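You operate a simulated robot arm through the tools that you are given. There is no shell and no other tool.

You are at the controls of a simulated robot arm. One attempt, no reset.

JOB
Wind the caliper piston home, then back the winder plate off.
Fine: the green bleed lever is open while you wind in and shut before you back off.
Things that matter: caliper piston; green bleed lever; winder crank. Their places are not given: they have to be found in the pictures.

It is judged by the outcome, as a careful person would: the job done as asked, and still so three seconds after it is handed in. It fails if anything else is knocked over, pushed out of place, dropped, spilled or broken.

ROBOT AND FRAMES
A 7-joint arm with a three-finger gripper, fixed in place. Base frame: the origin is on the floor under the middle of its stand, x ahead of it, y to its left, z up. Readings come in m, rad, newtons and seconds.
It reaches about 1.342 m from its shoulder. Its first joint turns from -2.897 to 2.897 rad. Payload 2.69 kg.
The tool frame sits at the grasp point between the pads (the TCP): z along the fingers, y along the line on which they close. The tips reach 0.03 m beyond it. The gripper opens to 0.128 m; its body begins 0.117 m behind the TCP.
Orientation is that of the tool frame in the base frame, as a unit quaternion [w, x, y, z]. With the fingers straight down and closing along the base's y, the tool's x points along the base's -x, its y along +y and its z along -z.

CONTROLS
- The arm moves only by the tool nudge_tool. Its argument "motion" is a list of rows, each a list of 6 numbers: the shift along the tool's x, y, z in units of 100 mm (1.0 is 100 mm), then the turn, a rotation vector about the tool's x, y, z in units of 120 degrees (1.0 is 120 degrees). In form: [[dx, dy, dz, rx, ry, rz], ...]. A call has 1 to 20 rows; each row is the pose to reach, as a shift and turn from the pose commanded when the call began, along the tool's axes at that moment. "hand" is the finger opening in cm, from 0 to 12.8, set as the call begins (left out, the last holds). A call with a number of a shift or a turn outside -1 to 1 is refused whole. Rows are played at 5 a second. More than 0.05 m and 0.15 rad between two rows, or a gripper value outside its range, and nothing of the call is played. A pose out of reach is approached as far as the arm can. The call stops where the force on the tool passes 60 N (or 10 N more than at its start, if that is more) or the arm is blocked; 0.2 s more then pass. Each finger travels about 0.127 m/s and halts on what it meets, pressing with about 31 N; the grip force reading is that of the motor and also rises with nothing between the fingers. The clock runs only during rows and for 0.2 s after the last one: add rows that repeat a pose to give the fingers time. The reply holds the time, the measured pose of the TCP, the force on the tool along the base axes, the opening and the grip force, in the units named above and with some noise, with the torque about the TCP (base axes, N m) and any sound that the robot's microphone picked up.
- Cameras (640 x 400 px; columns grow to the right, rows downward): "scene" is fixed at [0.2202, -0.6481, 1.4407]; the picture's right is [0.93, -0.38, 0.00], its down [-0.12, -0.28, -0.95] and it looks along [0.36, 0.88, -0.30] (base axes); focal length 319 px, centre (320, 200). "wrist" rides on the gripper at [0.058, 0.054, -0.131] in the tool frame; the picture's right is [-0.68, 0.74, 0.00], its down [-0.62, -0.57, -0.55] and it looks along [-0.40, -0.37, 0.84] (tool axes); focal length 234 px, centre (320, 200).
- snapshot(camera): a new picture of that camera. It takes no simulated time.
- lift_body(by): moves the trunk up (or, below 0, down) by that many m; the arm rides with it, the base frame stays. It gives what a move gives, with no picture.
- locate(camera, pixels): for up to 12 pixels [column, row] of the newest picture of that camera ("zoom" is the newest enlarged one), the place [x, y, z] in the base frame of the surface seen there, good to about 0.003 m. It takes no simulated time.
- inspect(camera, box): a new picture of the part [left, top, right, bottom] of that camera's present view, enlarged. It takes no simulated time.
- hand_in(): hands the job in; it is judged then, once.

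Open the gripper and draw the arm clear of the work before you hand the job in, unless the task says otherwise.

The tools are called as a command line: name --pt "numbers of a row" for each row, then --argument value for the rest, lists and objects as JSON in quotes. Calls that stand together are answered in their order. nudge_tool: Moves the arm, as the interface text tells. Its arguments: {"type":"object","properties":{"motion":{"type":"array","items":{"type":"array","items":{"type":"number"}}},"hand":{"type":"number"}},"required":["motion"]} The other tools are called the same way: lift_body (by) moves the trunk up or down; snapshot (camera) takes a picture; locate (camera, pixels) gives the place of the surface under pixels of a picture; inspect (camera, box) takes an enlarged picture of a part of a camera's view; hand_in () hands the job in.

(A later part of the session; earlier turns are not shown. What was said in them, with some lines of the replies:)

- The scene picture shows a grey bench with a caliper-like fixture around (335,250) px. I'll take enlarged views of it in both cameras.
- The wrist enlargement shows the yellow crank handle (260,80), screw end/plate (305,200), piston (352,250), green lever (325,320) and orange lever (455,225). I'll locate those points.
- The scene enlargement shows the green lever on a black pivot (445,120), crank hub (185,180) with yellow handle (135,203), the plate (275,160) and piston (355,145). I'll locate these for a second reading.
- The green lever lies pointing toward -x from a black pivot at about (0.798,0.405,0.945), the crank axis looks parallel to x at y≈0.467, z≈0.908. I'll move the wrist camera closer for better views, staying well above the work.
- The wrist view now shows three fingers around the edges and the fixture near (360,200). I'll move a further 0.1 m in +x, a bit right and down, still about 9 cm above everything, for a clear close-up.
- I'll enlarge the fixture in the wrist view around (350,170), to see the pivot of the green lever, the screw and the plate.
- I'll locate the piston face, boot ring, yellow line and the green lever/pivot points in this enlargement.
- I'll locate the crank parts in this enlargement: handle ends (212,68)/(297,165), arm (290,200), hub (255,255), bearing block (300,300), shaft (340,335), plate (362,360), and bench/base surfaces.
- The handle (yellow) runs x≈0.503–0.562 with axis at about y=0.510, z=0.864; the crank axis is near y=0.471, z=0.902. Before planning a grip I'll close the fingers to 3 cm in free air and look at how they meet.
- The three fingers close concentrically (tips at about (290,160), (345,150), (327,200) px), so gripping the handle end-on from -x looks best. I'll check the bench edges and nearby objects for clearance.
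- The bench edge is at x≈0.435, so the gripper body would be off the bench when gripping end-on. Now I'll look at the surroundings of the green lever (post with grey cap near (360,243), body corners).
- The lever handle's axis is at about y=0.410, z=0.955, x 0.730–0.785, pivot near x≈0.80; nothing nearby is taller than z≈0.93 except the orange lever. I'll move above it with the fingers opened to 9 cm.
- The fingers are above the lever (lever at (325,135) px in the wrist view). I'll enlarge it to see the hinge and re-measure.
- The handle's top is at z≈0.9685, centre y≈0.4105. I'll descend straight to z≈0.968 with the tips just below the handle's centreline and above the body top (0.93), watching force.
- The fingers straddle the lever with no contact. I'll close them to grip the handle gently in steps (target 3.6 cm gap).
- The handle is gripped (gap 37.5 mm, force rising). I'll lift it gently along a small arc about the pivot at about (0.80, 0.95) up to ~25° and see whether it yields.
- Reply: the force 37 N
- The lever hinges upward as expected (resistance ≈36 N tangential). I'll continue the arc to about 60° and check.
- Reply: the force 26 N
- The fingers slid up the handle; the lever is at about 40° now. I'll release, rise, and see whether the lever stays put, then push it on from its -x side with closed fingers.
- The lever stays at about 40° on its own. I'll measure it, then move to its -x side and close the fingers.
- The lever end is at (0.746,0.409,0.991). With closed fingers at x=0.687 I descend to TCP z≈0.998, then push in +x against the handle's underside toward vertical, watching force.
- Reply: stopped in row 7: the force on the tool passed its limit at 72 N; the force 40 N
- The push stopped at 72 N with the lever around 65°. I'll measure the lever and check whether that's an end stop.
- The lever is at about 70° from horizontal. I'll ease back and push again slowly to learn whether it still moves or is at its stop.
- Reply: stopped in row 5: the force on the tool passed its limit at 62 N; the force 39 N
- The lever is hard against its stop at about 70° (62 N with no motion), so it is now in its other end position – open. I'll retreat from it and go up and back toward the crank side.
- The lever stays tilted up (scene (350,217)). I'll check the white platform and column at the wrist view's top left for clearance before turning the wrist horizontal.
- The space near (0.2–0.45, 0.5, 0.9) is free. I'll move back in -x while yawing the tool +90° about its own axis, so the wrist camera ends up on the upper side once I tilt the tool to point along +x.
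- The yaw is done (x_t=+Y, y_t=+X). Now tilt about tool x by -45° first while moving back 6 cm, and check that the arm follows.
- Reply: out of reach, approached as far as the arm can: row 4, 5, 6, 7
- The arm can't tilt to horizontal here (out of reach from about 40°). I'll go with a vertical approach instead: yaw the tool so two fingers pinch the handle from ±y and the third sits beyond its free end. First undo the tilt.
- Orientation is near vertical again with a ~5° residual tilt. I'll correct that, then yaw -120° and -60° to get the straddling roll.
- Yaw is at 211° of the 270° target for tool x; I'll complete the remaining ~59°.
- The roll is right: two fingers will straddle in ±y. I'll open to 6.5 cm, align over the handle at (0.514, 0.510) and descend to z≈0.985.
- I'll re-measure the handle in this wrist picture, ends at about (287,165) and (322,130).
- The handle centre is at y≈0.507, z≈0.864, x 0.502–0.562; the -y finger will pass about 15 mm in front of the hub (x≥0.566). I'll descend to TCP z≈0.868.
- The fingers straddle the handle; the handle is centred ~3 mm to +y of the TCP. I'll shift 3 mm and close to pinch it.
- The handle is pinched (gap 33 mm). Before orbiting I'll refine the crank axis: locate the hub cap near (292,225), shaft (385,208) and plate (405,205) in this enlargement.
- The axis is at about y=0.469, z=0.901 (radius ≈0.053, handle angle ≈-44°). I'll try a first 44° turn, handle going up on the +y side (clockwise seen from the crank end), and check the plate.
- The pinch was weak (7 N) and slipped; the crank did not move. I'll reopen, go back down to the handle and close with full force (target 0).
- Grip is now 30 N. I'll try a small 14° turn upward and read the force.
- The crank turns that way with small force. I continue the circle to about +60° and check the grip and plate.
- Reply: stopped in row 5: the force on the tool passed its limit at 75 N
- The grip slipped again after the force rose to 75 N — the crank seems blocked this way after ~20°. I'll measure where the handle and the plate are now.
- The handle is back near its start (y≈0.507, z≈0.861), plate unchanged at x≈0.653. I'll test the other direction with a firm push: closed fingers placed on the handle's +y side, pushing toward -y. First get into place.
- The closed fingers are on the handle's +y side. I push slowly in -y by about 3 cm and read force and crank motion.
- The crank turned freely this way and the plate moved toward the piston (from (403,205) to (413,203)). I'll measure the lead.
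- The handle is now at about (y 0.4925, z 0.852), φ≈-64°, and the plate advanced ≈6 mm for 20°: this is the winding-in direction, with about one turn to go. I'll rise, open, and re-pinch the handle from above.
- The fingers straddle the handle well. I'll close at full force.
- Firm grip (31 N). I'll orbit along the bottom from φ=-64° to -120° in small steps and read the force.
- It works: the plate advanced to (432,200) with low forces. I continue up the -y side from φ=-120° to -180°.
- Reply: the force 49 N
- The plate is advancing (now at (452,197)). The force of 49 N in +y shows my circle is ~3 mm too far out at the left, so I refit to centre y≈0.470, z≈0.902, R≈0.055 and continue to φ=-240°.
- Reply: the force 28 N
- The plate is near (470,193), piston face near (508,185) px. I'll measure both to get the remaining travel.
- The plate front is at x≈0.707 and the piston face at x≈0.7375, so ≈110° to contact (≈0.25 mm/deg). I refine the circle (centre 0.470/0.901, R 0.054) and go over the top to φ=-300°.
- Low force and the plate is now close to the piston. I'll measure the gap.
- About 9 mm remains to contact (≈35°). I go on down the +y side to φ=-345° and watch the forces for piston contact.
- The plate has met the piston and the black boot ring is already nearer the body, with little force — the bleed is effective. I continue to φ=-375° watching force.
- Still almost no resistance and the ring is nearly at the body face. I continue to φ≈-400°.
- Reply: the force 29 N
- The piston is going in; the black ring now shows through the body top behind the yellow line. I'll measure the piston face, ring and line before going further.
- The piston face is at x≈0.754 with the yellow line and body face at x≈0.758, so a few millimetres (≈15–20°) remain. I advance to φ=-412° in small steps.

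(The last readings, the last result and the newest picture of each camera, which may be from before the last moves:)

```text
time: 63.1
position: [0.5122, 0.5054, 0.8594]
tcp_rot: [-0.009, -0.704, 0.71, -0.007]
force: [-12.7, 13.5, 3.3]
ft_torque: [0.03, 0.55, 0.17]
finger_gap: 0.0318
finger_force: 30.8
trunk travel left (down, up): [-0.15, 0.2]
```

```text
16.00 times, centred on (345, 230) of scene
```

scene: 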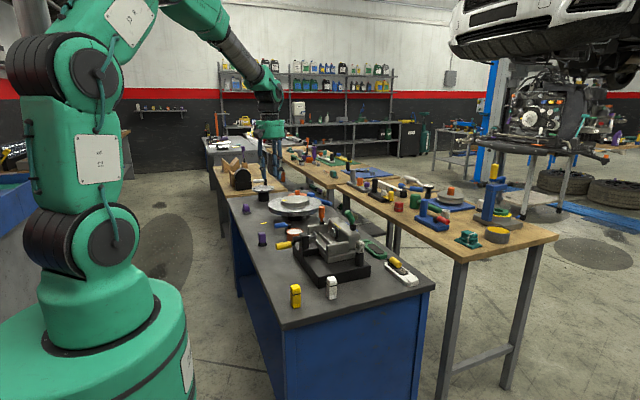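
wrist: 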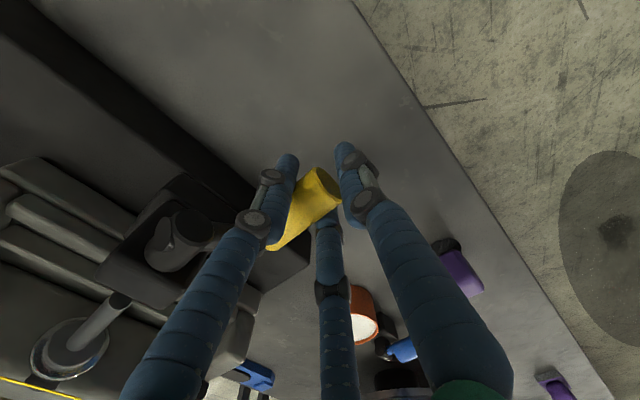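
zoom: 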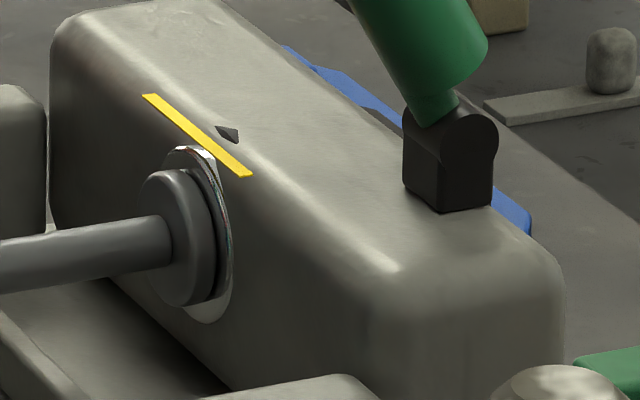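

Nearly flush, still no significant resistance. I continue by another ~15°, watching for the stop.

nudge_tool --pt "0.03 0 0.022 0 0 0" --pt "0.06 0 0.042 0 0 0" --pt "0.092 0 0.06 0 0 0" --pt "0.124 0 0.076 0 0 0"

inspect --camera "scene" --box '[335, 220, 355, 240]'

inspect --camera "scene" --box '[260, 200, 340, 270]'

```text
time: 64.0
position: [0.5125, 0.503, 0.858]
tcp_rot: [-0.004, -0.706, 0.708, -0.005]
force: [-17.5, 22.9, 7.0]
ft_torque: [-0.01, 0.34, 0.39]
finger_gap: 0.0321
finger_force: 31.5
trunk travel left (down, up): [-0.15, 0.2]
stopped in row 4: the force on the tool passed its limit at 65 N (the readings are from after the stop); the commanded pose is now the measured one
```

```text
16.00 times, centred on (345, 230) of scene
```

zoom: 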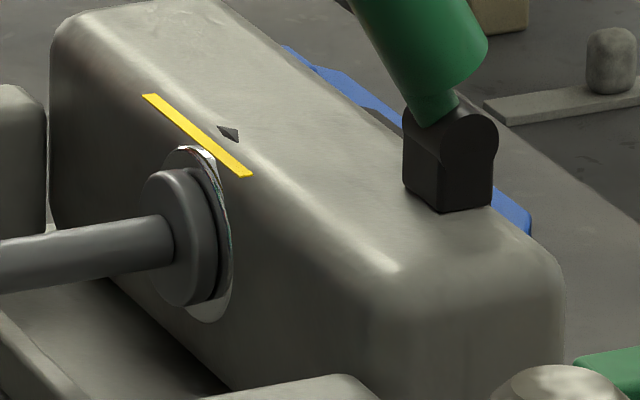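

```text
5.71 times, centred on (300, 235) of scene
```

zoom: 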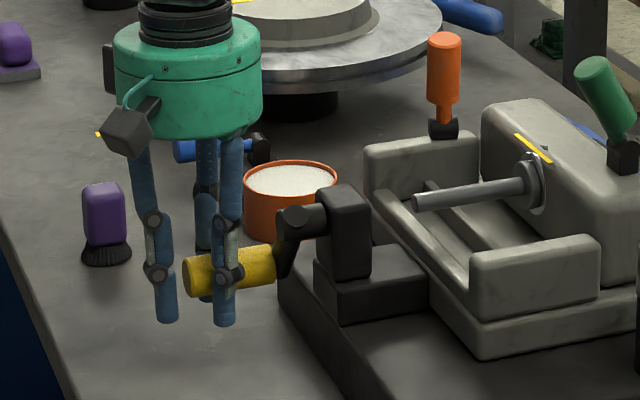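

The crank came to a hard stop (65 N) with the piston essentially flush. I'll measure the piston face to confirm it is home.

locate --camera "zoom" --pixels '[[530, 175], [540, 190], [537, 155], [541, 175], [410, 203], [225, 275], [520, 185]]'

inspect --camera "scene" --box '[335, 220, 350, 240]'

```text
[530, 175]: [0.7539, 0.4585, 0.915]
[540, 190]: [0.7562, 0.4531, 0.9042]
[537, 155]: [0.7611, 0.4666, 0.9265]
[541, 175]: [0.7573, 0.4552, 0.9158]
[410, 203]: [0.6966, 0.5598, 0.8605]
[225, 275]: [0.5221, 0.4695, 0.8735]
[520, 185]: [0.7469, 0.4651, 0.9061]
```

```text
16.00 times, centred on (342, 230) of scene
```

zoom: 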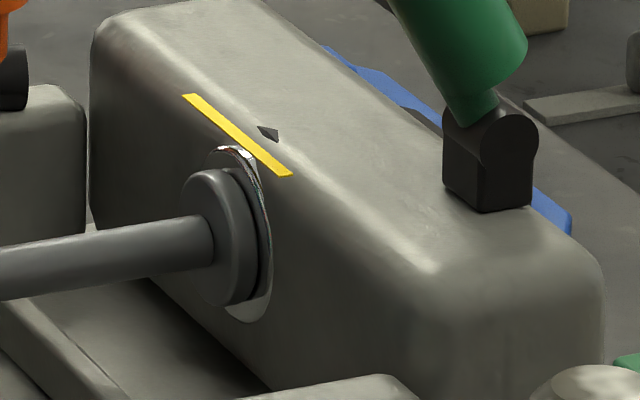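

The piston face is at x≈0.757, level with the yellow line, after 20 mm of travel: home. Now I release the crank handle and rise straight up, so I can shut the bleed lever before backing off.

nudge_tool --pt "0 0 0 0 0 0" --pt "0 0 0 0 0 0" --pt "0 0 0 0 0 0" --pt "0 0 -0.3 0 0 0" --pt "0 0 -0.7 0 0 0" --pt "0 0 -1.0 0 0 0" --pt "0 0 -1.0 0 0 0" --hand 6.5

nudge_tool --pt "0 0 -0.4 0 0 0" --pt "0 0 -0.8 0 0 0" --pt "0 0 -1.0 0 0 0" --pt "0 0 -1.0 0 0 0"

inspect --camera "scene" --box '[260, 195, 380, 275]'

inspect --camera "scene" --box '[335, 220, 355, 240]'

```text
time: 65.5
position: [0.5128, 0.5001, 0.9569]
tcp_rot: [-0.005, -0.705, 0.709, -0.005]
force: [0.4, -0.4, -0.7]
ft_torque: [0.04, -0.02, 0.02]
finger_gap: 0.0654
finger_force: 0.1
trunk travel left (down, up): [-0.15, 0.2]
```

```text
time: 66.5
position: [0.5112, 0.5013, 1.0562]
tcp_rot: [-0.005, -0.705, 0.709, -0.005]
force: [-0.3, -0.7, -1.0]
ft_torque: [-0.01, -0.01, 0.01]
finger_gap: 0.0649
finger_force: 0.0
trunk travel left (down, up): [-0.15, 0.2]
```

```text
5.00 times, centred on (320, 235) of scene
```

zoom: 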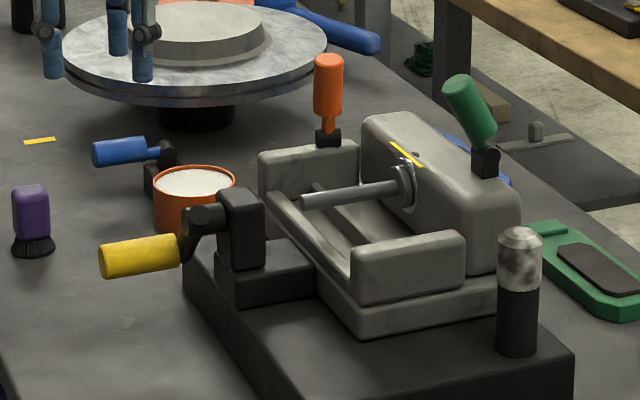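

```text
16.00 times, centred on (345, 230) of scene
```

zoom: 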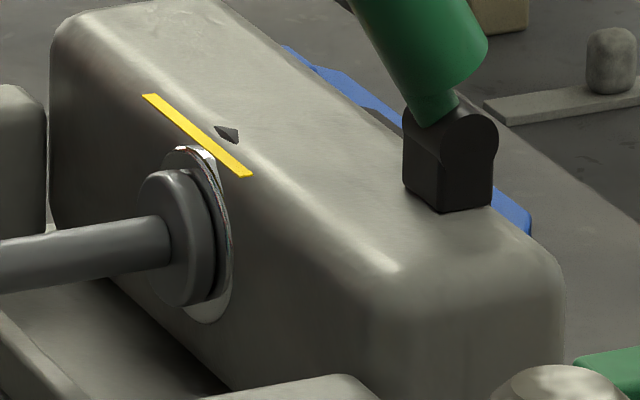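

I'll check how far the piston rim stands off the body face (rim (218,185)/(225,260), body face (245,260),(230,310)).

locate --camera "zoom" --pixels '[[226, 250], [245, 260], [235, 310], [215, 318], [180, 150], [215, 180], [270, 250], [130, 200], [120, 250], [100, 180]]'

```text
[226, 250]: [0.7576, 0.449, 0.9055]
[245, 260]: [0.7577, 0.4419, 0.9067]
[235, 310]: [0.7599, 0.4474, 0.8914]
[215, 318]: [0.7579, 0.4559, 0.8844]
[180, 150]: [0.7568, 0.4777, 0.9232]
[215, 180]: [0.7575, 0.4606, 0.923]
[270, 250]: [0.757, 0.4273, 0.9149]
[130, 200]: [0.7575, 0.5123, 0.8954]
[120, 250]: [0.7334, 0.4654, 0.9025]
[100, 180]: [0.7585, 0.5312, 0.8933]
```

The piston rim (x≈0.757) is flush with the body face (x≈0.7575). Now I travel at z≈1.12 with closed fingers to the +x side of the green lever.

nudge_tool --pt "0 0 -0.35 0 0 0" --pt "0 0 -0.65 0 0 0" --pt "0.15 -0.3 -0.65 0 0 0" --pt "0.3 -0.65 -0.65 0 0 0" --pt "0.45 -1.0 -0.65 0 0 0" --hand 0

nudge_tool --pt "0.15 -0.35 0 0 0 0" --pt "0.3 -0.7 0 0 0 0" --pt "0.46 -1.0 0 0 0 0"

nudge_tool --pt "0 -0.4 0 0 0 0" --pt "0 -0.8 0 0 0 0" --pt "0 -1.0 0 0 0 0"

nudge_tool --pt "0 -0.25 0 0 0 0" --pt "0 -0.3 0 0 0 0" --pt "0 -0.3 0 0 0 0"

inspect --camera "scene" --box '[310, 160, 410, 250]'

snapshot --camera "wrist"

```text
time: 67.8
position: [0.6137, 0.4581, 1.1211]
tcp_rot: [-0.005, -0.706, 0.708, -0.005]
force: [-0.3, -0.3, 0.1]
ft_torque: [0.01, 0.01, -0.01]
finger_gap: 0.002
finger_force: 30.8
trunk travel left (down, up): [-0.15, 0.2]
```

```text
time: 68.5
position: [0.7126, 0.4118, 1.1225]
tcp_rot: [-0.005, -0.706, 0.708, -0.004]
force: [-0.9, -0.5, 0.0]
ft_torque: [0.04, -0.01, -0.03]
finger_gap: 0.002
finger_force: 30.8
trunk travel left (down, up): [-0.15, 0.2]
```

```text
time: 69.3
position: [0.8125, 0.4105, 1.1234]
tcp_rot: [-0.006, -0.706, 0.708, -0.005]
force: [0.4, 0.1, -0.2]
ft_torque: [0.01, 0.0, -0.02]
finger_gap: 0.0019
finger_force: 30.8
trunk travel left (down, up): [-0.15, 0.2]
```

```text
time: 70.2
position: [0.8424, 0.4107, 1.1243]
tcp_rot: [-0.004, -0.705, 0.709, -0.006]
force: [0.5, 0.4, -0.5]
ft_torque: [0.03, -0.02, 0.02]
finger_gap: 0.0019
finger_force: 30.9
trunk travel left (down, up): [-0.15, 0.2]
```

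```text
4.44 times, centred on (360, 205) of scene
```

zoom: 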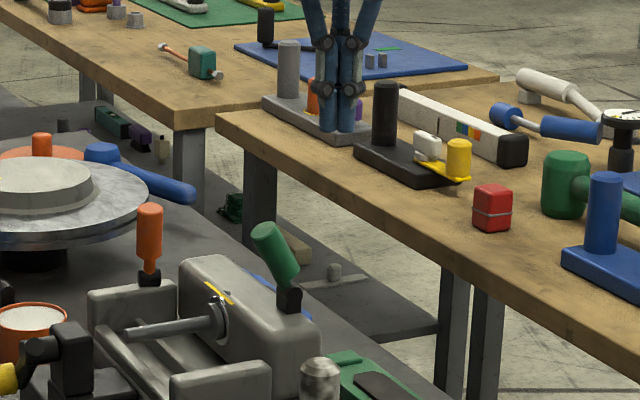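

```text
taken
```

wrist: 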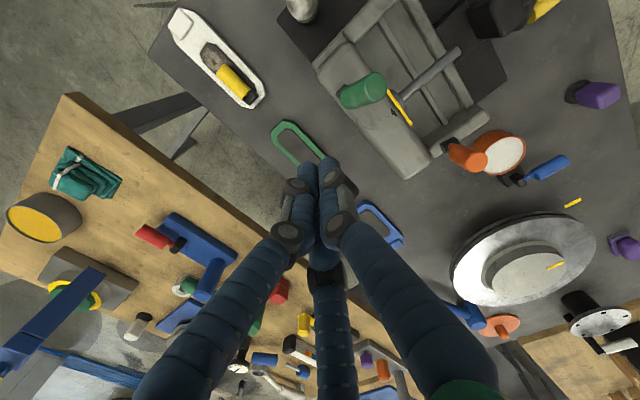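

Closed fingers are on the +x side of the lever. I descend to tips z≈0.978 and then sweep slowly in -x against the upper part of the lever.

nudge_tool --pt "0 0 0.35 0 0 0" --pt "0 0 0.7 0 0 0" --pt "0 0 1.0 0 0 0" --pt "0 0 1.0 0 0 0"

nudge_tool --pt "0 0 0.1 0 0 0" --pt "0 0 0.15 0 0 0" --pt "0 0.1 0.15 0 0 0" --pt "0 0.17 0.15 0 0 0" --pt "0 0.24 0.15 0 0 0" --pt "0 0.31 0.15 0 0 0" --pt "0 0.38 0.15 0 0 0"

inspect --camera "scene" --box '[310, 190, 390, 250]'

```text
time: 71.2
position: [0.8417, 0.4091, 1.0222]
tcp_rot: [-0.005, -0.705, 0.709, -0.005]
force: [-0.3, -0.2, -1.0]
ft_torque: [0.0, 0.04, -0.03]
finger_gap: 0.0019
finger_force: 31.0
trunk travel left (down, up): [-0.15, 0.2]
```

```text
time: 72.8
position: [0.8031, 0.409, 1.0075]
tcp_rot: [-0.005, -0.706, 0.709, -0.005]
force: [-0.9, 0.5, 0.5]
ft_torque: [0.0, 0.02, -0.03]
finger_gap: 0.0022
finger_force: 30.7
trunk travel left (down, up): [-0.15, 0.2]
```

```text
6.67 times, centred on (350, 220) of scene
```

zoom: 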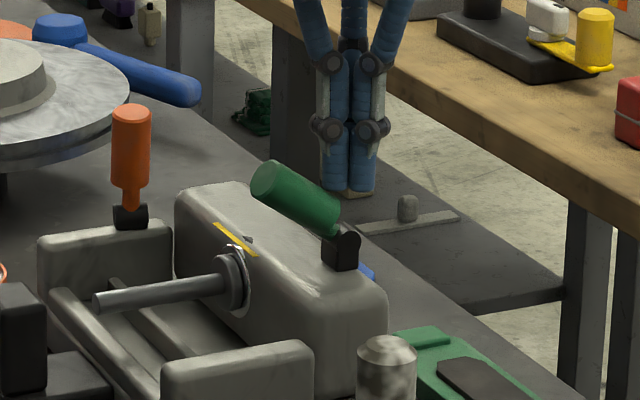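

The lever came down to about 38°. I'll lift, move over its free end (x≈0.750) and press it down to horizontal.

nudge_tool --pt "0 0 -0.3 0 0 0" --pt "0 0 -0.5 0 0 0" --pt "0 0.3 -0.5 0 0 0" --pt "0 0.53 -0.5 0 0 0" --pt "0 0.53 -0.35 0 0 0" --pt "0 0.53 -0.25 0 0 0" --pt "0 0.53 -0.15 0 0 0" --pt "0 0.53 -0.08 0 0 0" --pt "0 0.53 -0.02 0 0 0" --pt "0 0.53 0.03 0 0 0"

inspect --camera "scene" --box '[310, 190, 390, 250]'

```text
time: 75.0
position: [0.7514, 0.4096, 1.0042]
tcp_rot: [-0.005, -0.706, 0.709, -0.005]
force: [0.9, 0.4, 0.7]
ft_torque: [0.03, 0.02, -0.01]
finger_gap: 0.002
finger_force: 31.7
trunk travel left (down, up): [-0.15, 0.2]
```

```text
6.67 times, centred on (350, 220) of scene
```

zoom: 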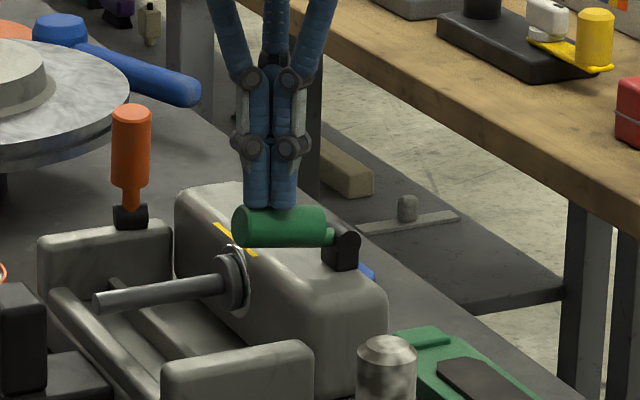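

The lever is nearly horizontal. I press on slowly until it meets its shut stop.

nudge_tool --pt "0 0 0.03 0 0 0" --pt "0 0 0.06 0 0 0" --pt "0 0 0.09 0 0 0" --pt "0 0 0.12 0 0 0" --pt "0 0 0.15 0 0 0" --pt "0 0 0.18 0 0 0" --pt "0 0 0.2 0 0 0"

inspect --camera "scene" --box '[310, 190, 390, 250]'

inspect --camera "scene" --box '[325, 210, 375, 240]'

```text
time: 76.7
position: [0.7545, 0.4114, 0.9934]
tcp_rot: [0.001, -0.706, 0.708, -0.007]
force: [3.1, 0.6, 16.7]
ft_torque: [-0.01, 0.17, 0.0]
finger_gap: 0.0021
finger_force: 31.6
trunk travel left (down, up): [-0.15, 0.2]
stopped in row 7: the force on the tool passed its limit at 62 N (the readings are from after the stop); the commanded pose is now the measured one
```

```text
6.67 times, centred on (350, 220) of scene
```

zoom: 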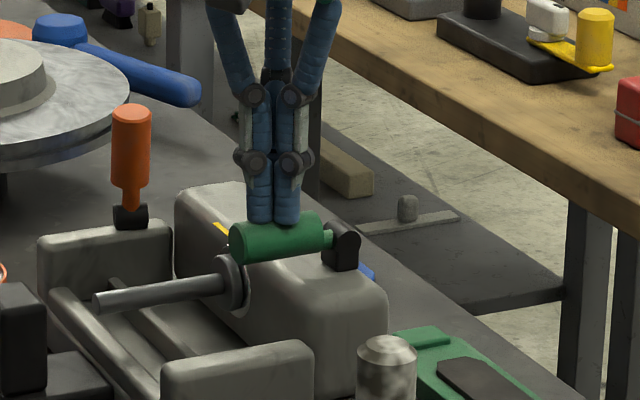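

```text
12.80 times, centred on (350, 225) of scene
```

zoom: 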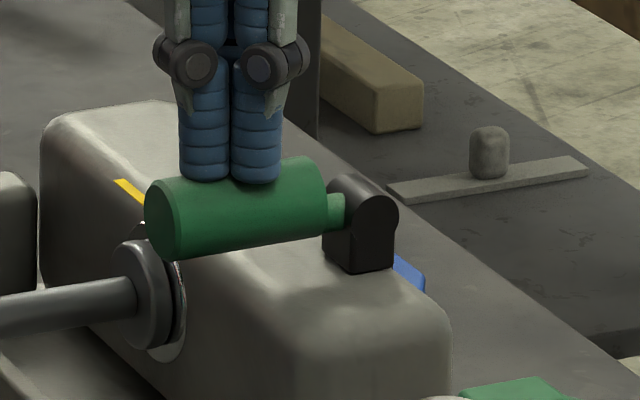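

The lever is back flat against its shut stop (62 N, same picture as at the start). Now I rise and travel back to above the crank handle.

nudge_tool --pt "0 0 -0.3 0 0 0" --pt "0 0 -0.7 0 0 0" --pt "0 0 -1.0 0 0 0" --pt "0 0 -1.0 0 0 0"

nudge_tool --pt "0 0 -0.3 0 0 0" --pt "-0.15 0.35 -0.3 0 0 0" --pt "-0.3 0.7 -0.3 0 0 0" --pt "-0.45 1.0 -0.3 0 0 0"

nudge_tool --pt "-0.15 0.35 0 0 0 0" --pt "-0.3 0.7 0 0 0 0" --pt "-0.45 1.0 0 0 0 0" --hand 6.5

nudge_tool --pt "0 0.25 0 0 0 0" --pt "0 0.42 0.2 0 0 0" --pt "0 0.42 0.6 0 0 0" --pt "0 0.42 0.6 0 0 0"

snapshot --camera "wrist"

inspect --camera "scene" --box '[260, 195, 380, 275]'

```text
time: 77.7
position: [0.7538, 0.4127, 1.0897]
tcp_rot: [-0.002, -0.705, 0.709, -0.005]
force: [-0.3, -0.4, -0.1]
ft_torque: [0.01, -0.01, -0.02]
finger_gap: 0.0021
finger_force: 31.3
trunk travel left (down, up): [-0.15, 0.2]
```

```text
time: 78.7
position: [0.6516, 0.4579, 1.1187]
tcp_rot: [-0.002, -0.707, 0.708, -0.005]
force: [0.9, -0.8, 0.6]
ft_torque: [0.0, 0.02, -0.02]
finger_gap: 0.0022
finger_force: 31.7
trunk travel left (down, up): [-0.15, 0.2]
```

```text
time: 79.5
position: [0.5525, 0.5035, 1.1173]
tcp_rot: [-0.001, -0.705, 0.709, -0.006]
force: [0.5, 0.5, 0.5]
ft_torque: [-0.04, -0.01, -0.01]
finger_gap: 0.0646
finger_force: 0.1
trunk travel left (down, up): [-0.15, 0.2]
```

```text
time: 80.5
position: [0.512, 0.5022, 1.0561]
tcp_rot: [-0.003, -0.705, 0.709, -0.006]
force: [0.0, 1.3, -0.8]
ft_torque: [-0.07, 0.05, 0.03]
finger_gap: 0.0651
finger_force: 0.1
trunk travel left (down, up): [-0.15, 0.2]
```

```text
taken
```

wrist: 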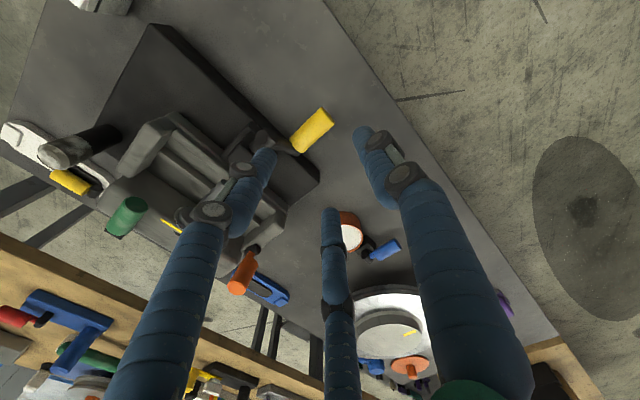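

```text
5.00 times, centred on (320, 235) of scene
```

zoom: 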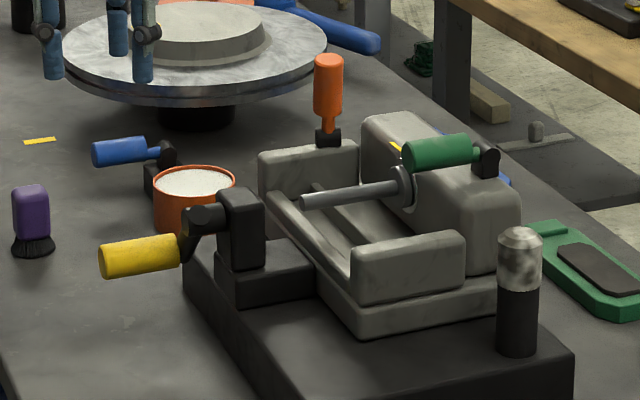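

Lever shut, crank handle at (311,130) px. I'll measure the handle position now.

locate --camera "wrist" --pixels '[[302, 143], [308, 134], [313, 128], [320, 119], [304, 124], [318, 136]]'

locate --camera "zoom" --pixels '[[110, 262], [140, 255], [170, 248], [405, 190]]'

```text
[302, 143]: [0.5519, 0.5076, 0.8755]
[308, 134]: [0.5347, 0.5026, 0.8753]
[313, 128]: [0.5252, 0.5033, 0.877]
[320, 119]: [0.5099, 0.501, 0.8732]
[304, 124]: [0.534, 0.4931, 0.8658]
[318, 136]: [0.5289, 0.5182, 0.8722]
```

```text
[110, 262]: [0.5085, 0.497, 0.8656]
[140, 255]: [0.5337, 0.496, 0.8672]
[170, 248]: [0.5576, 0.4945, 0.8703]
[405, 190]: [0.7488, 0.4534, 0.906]
```

The handle is at about (y 0.5065, z 0.862). I descend around it to TCP z≈0.864 and close firmly.

nudge_tool --pt "-0.043 0 0.3 0 0 0" --pt "-0.043 0 0.65 0 0 0" --pt "-0.043 0 1.0 0 0 0" --pt "-0.043 0 1.0 0 0 0"

nudge_tool --pt "0 0 0.25 0 0 0" --pt "0 0 0.5 0 0 0" --pt "0 0 0.75 0 0 0" --pt "0 0 0.92 0 0 0" --pt "0 0 0.92 0 0 0"

snapshot --camera "wrist"

```text
time: 81.5
position: [0.5139, 0.5058, 0.9571]
tcp_rot: [-0.002, -0.706, 0.709, -0.006]
force: [-0.2, 0.2, 0.0]
ft_torque: [-0.02, 0.0, -0.02]
finger_gap: 0.065
finger_force: 0.0
trunk travel left (down, up): [-0.15, 0.2]
```

```text
time: 82.7
position: [0.513, 0.5045, 0.8651]
tcp_rot: [-0.002, -0.705, 0.709, -0.006]
force: [0.3, -0.6, 0.0]
ft_torque: [0.01, 0.04, -0.02]
finger_gap: 0.0649
finger_force: 0.0
trunk travel left (down, up): [-0.15, 0.2]
```

```text
taken
```

wrist: 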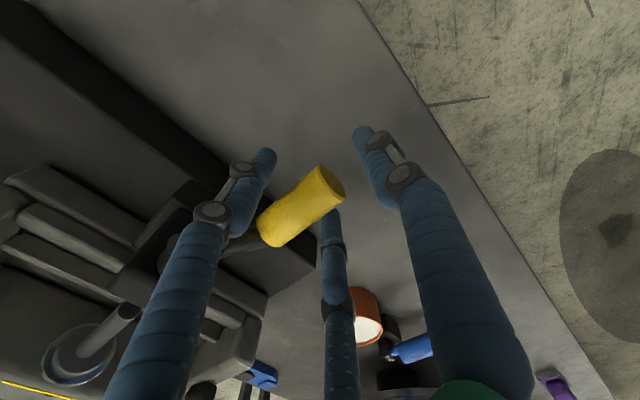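

Fingers straddle the handle; closing at full force.

nudge_tool --pt "-0.015 0 0.01 0 0 0" --pt "-0.015 0 0.01 0 0 0" --pt "-0.015 0 0.01 0 0 0" --pt "-0.015 0 0.01 0 0 0" --pt "-0.015 0 0.01 0 0 0" --hand 0

```text
time: 83.9
position: [0.5133, 0.5063, 0.8648]
tcp_rot: [-0.001, -0.705, 0.709, -0.006]
force: [9.5, -1.1, 9.9]
ft_torque: [0.0, -0.34, 0.01]
finger_gap: 0.0323
finger_force: 30.6
trunk travel left (down, up): [-0.15, 0.2]
```

Grip is firm. I now turn the crank back the other way (handle up on the +y side), first to φ≈0°, checking the plate and piston.

nudge_tool --pt "-0.037 0 -0.031 0 0 0" --pt "-0.074 0 -0.062 0 0 0" --pt "-0.113 0 -0.122 0 0 0" --pt "-0.144 0 -0.185 0 0 0" --pt "-0.165 0 -0.254 0 0 0" --pt "-0.179 0 -0.324 0 0 0" --pt "-0.183 0 -0.395 0 0 0"

inspect --camera "scene" --box '[260, 195, 380, 275]'

inspect --camera "scene" --box '[325, 210, 375, 250]'

```text
time: 85.5
position: [0.5119, 0.525, 0.9031]
tcp_rot: [-0.002, -0.705, 0.709, -0.005]
force: [16.4, -9.3, -0.8]
ft_torque: [-0.02, -0.19, -0.08]
finger_gap: 0.0321
finger_force: 31.1
trunk travel left (down, up): [-0.15, 0.2]
```

```text
5.00 times, centred on (320, 235) of scene
```

zoom: 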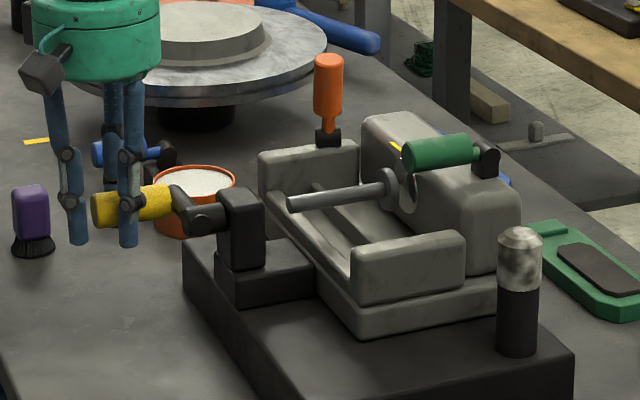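

```text
10.00 times, centred on (350, 230) of scene
```

zoom: 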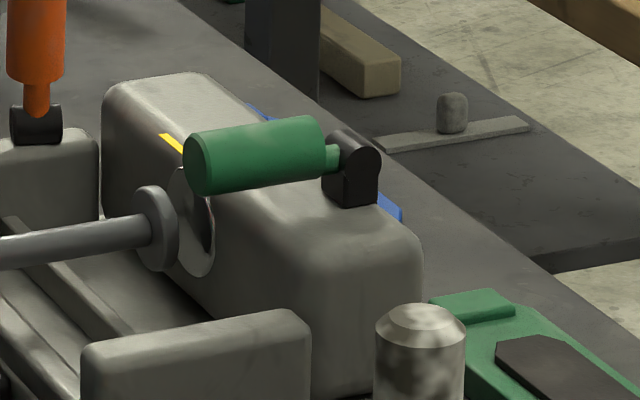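

The plate is leaving the piston, which stays home. I continue to the top (φ=90°).

nudge_tool --pt "0.006 0 -0.071 0 0 0" --pt "0.02 0 -0.141 0 0 0" --pt "0.044 0 -0.209 0 0 0" --pt "0.076 0 -0.272 0 0 0" --pt "0.116 0 -0.331 0 0 0" --pt "0.164 0 -0.383 0 0 0" --pt "0.217 0 -0.43 0 0 0" --pt "0.278 0 -0.469 0 0 0" --pt "0.342 0 -0.501 0 0 0" --pt "0.409 0 -0.522 0 0 0" --pt "0.479 0 -0.535 0 0 0" --pt "0.55 0 -0.54 0 0 0"

inspect --camera "scene" --box '[260, 195, 380, 275]'

```text
time: 88.1
position: [0.5138, 0.4684, 0.9572]
tcp_rot: [-0.001, -0.706, 0.709, -0.005]
force: [11.7, -2.2, 23.0]
ft_torque: [-0.01, -0.36, 0.03]
finger_gap: 0.0321
finger_force: 31.3
trunk travel left (down, up): [-0.15, 0.2]
```

```text
5.00 times, centred on (320, 235) of scene
```

zoom: 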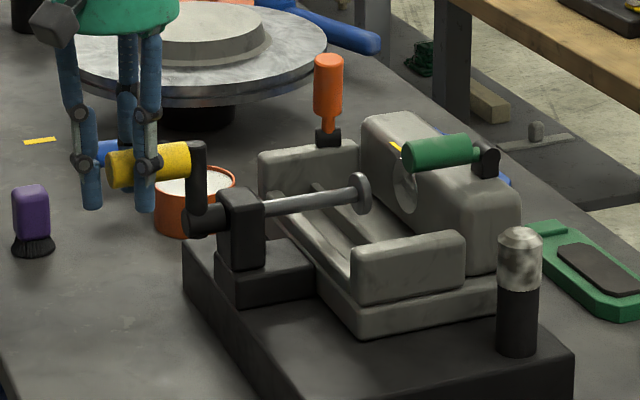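

Piston stays home, plate at (362,190). I continue over the top and down the -y side to φ=180°.

nudge_tool --pt "0.071 0 -0.004 0 0 0" --pt "0.141 0 0.01 0 0 0" --pt "0.209 0 0.033 0 0 0" --pt "0.272 0 0.066 0 0 0" --pt "0.331 0 0.106 0 0 0" --pt "0.383 0 0.154 0 0 0" --pt "0.43 0 0.207 0 0 0" --pt "0.469 0 0.268 0 0 0" --pt "0.501 0 0.332 0 0 0" --pt "0.522 0 0.399 0 0 0" --pt "0.535 0 0.469 0 0 0" --pt "0.54 0 0.54 0 0 0"

inspect --camera "scene" --box '[260, 195, 380, 275]'

```text
time: 90.7
position: [0.5122, 0.4142, 0.9032]
tcp_rot: [-0.003, -0.706, 0.708, -0.007]
force: [6.3, -9.0, -1.1]
ft_torque: [-0.03, 0.13, -0.06]
finger_gap: 0.0319
finger_force: 31.1
trunk travel left (down, up): [-0.15, 0.2]
```

```text
5.00 times, centred on (320, 235) of scene
```

zoom: 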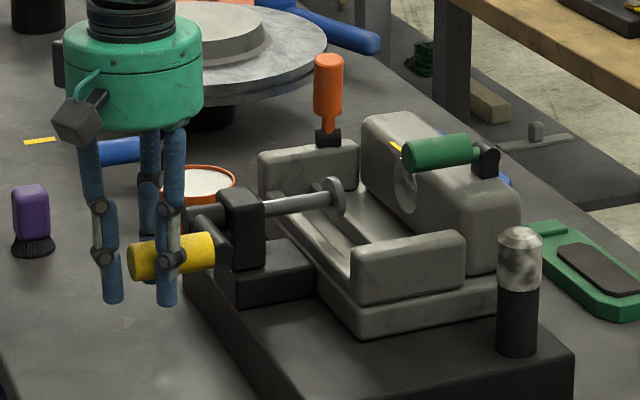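

Good; low forces. I continue down and along the bottom to φ=270°.

nudge_tool --pt "-0.006 0 0.081 0 0 0" --pt "-0.021 0 0.151 0 0 0" --pt "-0.044 0 0.219 0 0 0" --pt "-0.076 0 0.282 0 0 0" --pt "-0.116 0 0.341 0 0 0" --pt "-0.164 0 0.393 0 0 0" --pt "-0.217 0 0.44 0 0 0" --pt "-0.278 0 0.479 0 0 0" --pt "-0.342 0 0.511 0 0 0" --pt "-0.409 0 0.532 0 0 0" --pt "-0.479 0 0.545 0 0 0" --pt "-0.551 0 0.549 0 0 0"

inspect --camera "scene" --box '[260, 195, 380, 275]'

```text
time: 93.3
position: [0.5129, 0.4711, 0.8483]
tcp_rot: [-0.004, -0.705, 0.709, -0.005]
force: [-11.7, 1.1, -26.6]
ft_torque: [0.03, 0.47, 0.06]
finger_gap: 0.0318
finger_force: 31.5
trunk travel left (down, up): [-0.15, 0.2]
```

```text
5.00 times, centred on (320, 235) of scene
```

zoom: 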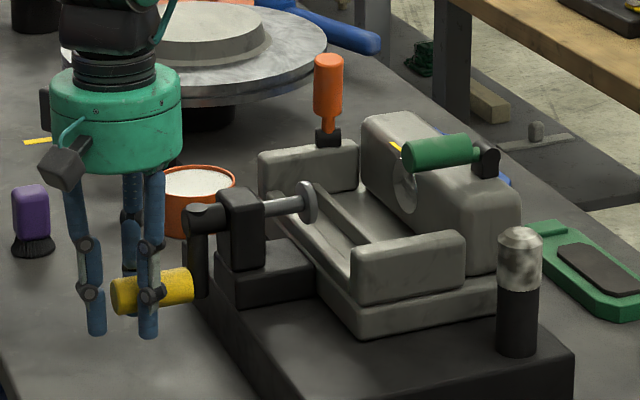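

Plate is back near (305,200) px. I finish the return a little beyond its starting angle (φ≈320°, known free), correcting the radius slightly.

nudge_tool --pt "-0.073 0 0.017 0 0 0" --pt "-0.145 0 0.003 0 0 0" --pt "-0.214 0 -0.022 0 0 0" --pt "-0.279 0 -0.055 0 0 0" --pt "-0.34 0 -0.096 0 0 0" --pt "-0.388 0 -0.138 0 0 0" --pt "-0.427 0 -0.181 0 0 0"

inspect --camera "scene" --box '[260, 195, 380, 275]'

```text
time: 94.9
position: [0.5128, 0.5113, 0.8672]
tcp_rot: [-0.001, -0.705, 0.709, -0.006]
force: [-20.8, -11.8, 7.7]
ft_torque: [-0.02, -0.22, -0.18]
finger_gap: 0.0318
finger_force: 30.8
trunk travel left (down, up): [-0.15, 0.2]
```

```text
5.00 times, centred on (320, 235) of scene
```

zoom: 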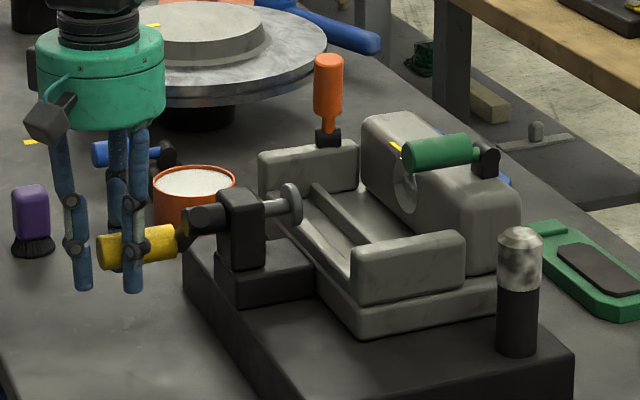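

The plate is back at about its start. I'll verify the plate and piston positions, then open and rise clear.

locate --camera "zoom" --pixels '[[291, 205], [291, 188], [297, 205], [403, 190], [405, 175]]'

nudge_tool --pt "0 0 0 0 0 0" --pt "0 0 0 0 0 0" --pt "0 0 0 0 0 0" --pt "0 0 -0.3 0 0 0" --pt "0 0 -0.7 0 0 0" --pt "0 0 -1.0 0 0 0" --hand 6.5

nudge_tool --pt "0 0 -0.4 0 0 0" --pt "0 0 -0.8 0 0 0" --pt "0 0 -1.0 0 0 0" --pt "0 0 -1.0 0 0 0"

inspect --camera "scene" --box '[260, 195, 380, 275]'

inspect --camera "scene" --box '[325, 210, 375, 250]'

```text
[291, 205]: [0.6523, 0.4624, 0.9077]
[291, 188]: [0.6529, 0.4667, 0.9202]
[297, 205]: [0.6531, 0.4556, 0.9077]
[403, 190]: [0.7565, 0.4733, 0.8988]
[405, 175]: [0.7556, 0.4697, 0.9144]
```

```text
time: 96.3
position: [0.5125, 0.5144, 0.9673]
tcp_rot: [-0.003, -0.705, 0.709, -0.006]
force: [0.3, -0.9, 0.0]
ft_torque: [0.0, 0.03, -0.01]
finger_gap: 0.0651
finger_force: 0.1
trunk travel left (down, up): [-0.15, 0.2]
```

```text
time: 97.3
position: [0.5116, 0.5155, 1.0675]
tcp_rot: [-0.002, -0.705, 0.709, -0.006]
force: [0.6, -0.5, -0.7]
ft_torque: [0.01, -0.01, -0.04]
finger_gap: 0.0649
finger_force: 0.1
trunk travel left (down, up): [-0.15, 0.2]
```

```text
5.00 times, centred on (320, 235) of scene
```

zoom: 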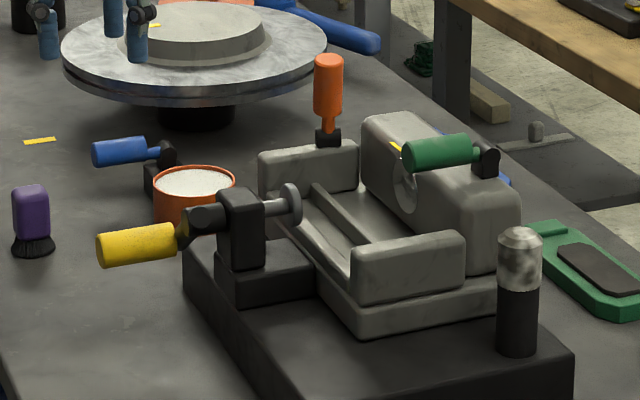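

```text
10.00 times, centred on (350, 230) of scene
```

zoom: 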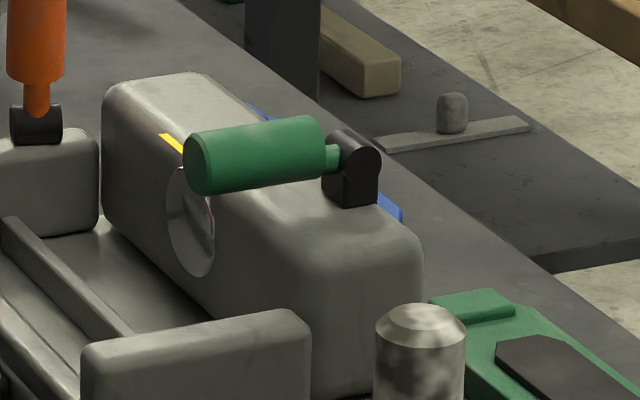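

Piston flush and home, lever flat/shut, plate back at x≈0.653, nothing else disturbed. I draw the arm further clear, open the gripper, and take a final check.

nudge_tool --pt "0 0.2 -0.3 0 0 0" --pt "0 0.5 -0.7 0 0 0" --pt "0 0.8 -1.0 0 0 0" --pt "0 0.8 -1.0 0 0 0" --pt "0 0.8 -1.0 0 0 0" --hand 12.8

snapshot --camera "scene"

snapshot --camera "wrist"

```text
time: 98.5
position: [0.4307, 0.5168, 1.1663]
tcp_rot: [-0.003, -0.705, 0.709, -0.006]
force: [0.3, 0.5, -0.5]
ft_torque: [0.03, 0.05, 0.02]
finger_gap: 0.1282
finger_force: 0.1
trunk travel left (down, up): [-0.15, 0.2]
```

```text
taken
```

scene: 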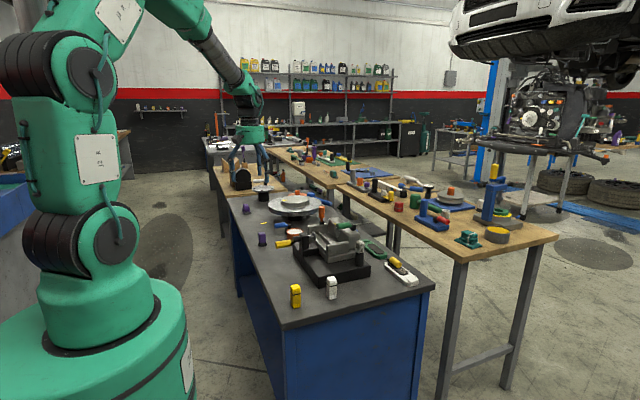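

```text
taken
```

wrist: 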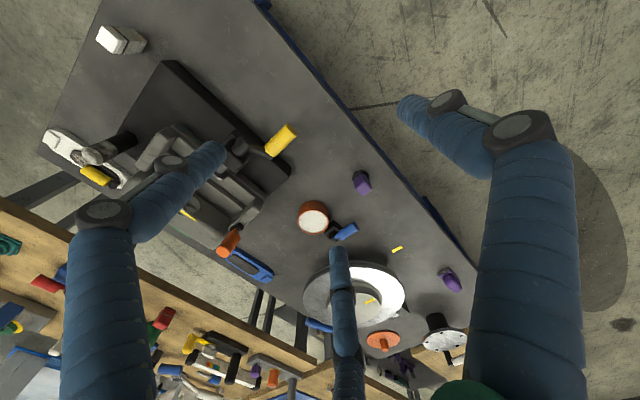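

The arm is clear, the gripper is open, and the fixture and surrounding items sit as they were: piston home, bleed lever shut, plate backed off. I hand the job in.

hand_in

```text
The job is handed in.
```

The caliper piston is wound home and the winder plate is backed off to where it started. I have handed the job in but don't have the verdict.

- **Piston:** it went in about 20 mm to a hard stop. Its rim is flush with the body face (x≈0.757 m), level with the yellow line, and it stayed there while the plate backed off.
- **Green bleed lever:** I lifted it to its stop at about 70° before winding. Before backing off I pressed it flat against its other stop, where it had started. Nothing on the fixture marks open or shut. I took the raised position as open, and with it there the piston went in with very little force.
- **Winder plate:** I turned the crank about one full turn in and one full turn back. The plate measures x≈0.653 m, the same as at the start.
- **Crank direction:** my first attempts turned the crank the wrong way and the fingers slipped off the handle, once at 75 N. The crank came back to its start, and the pictures showed no damage.

In the final pictures nothing else had moved or fallen. The gripper is open and the arm is clear of the bench.
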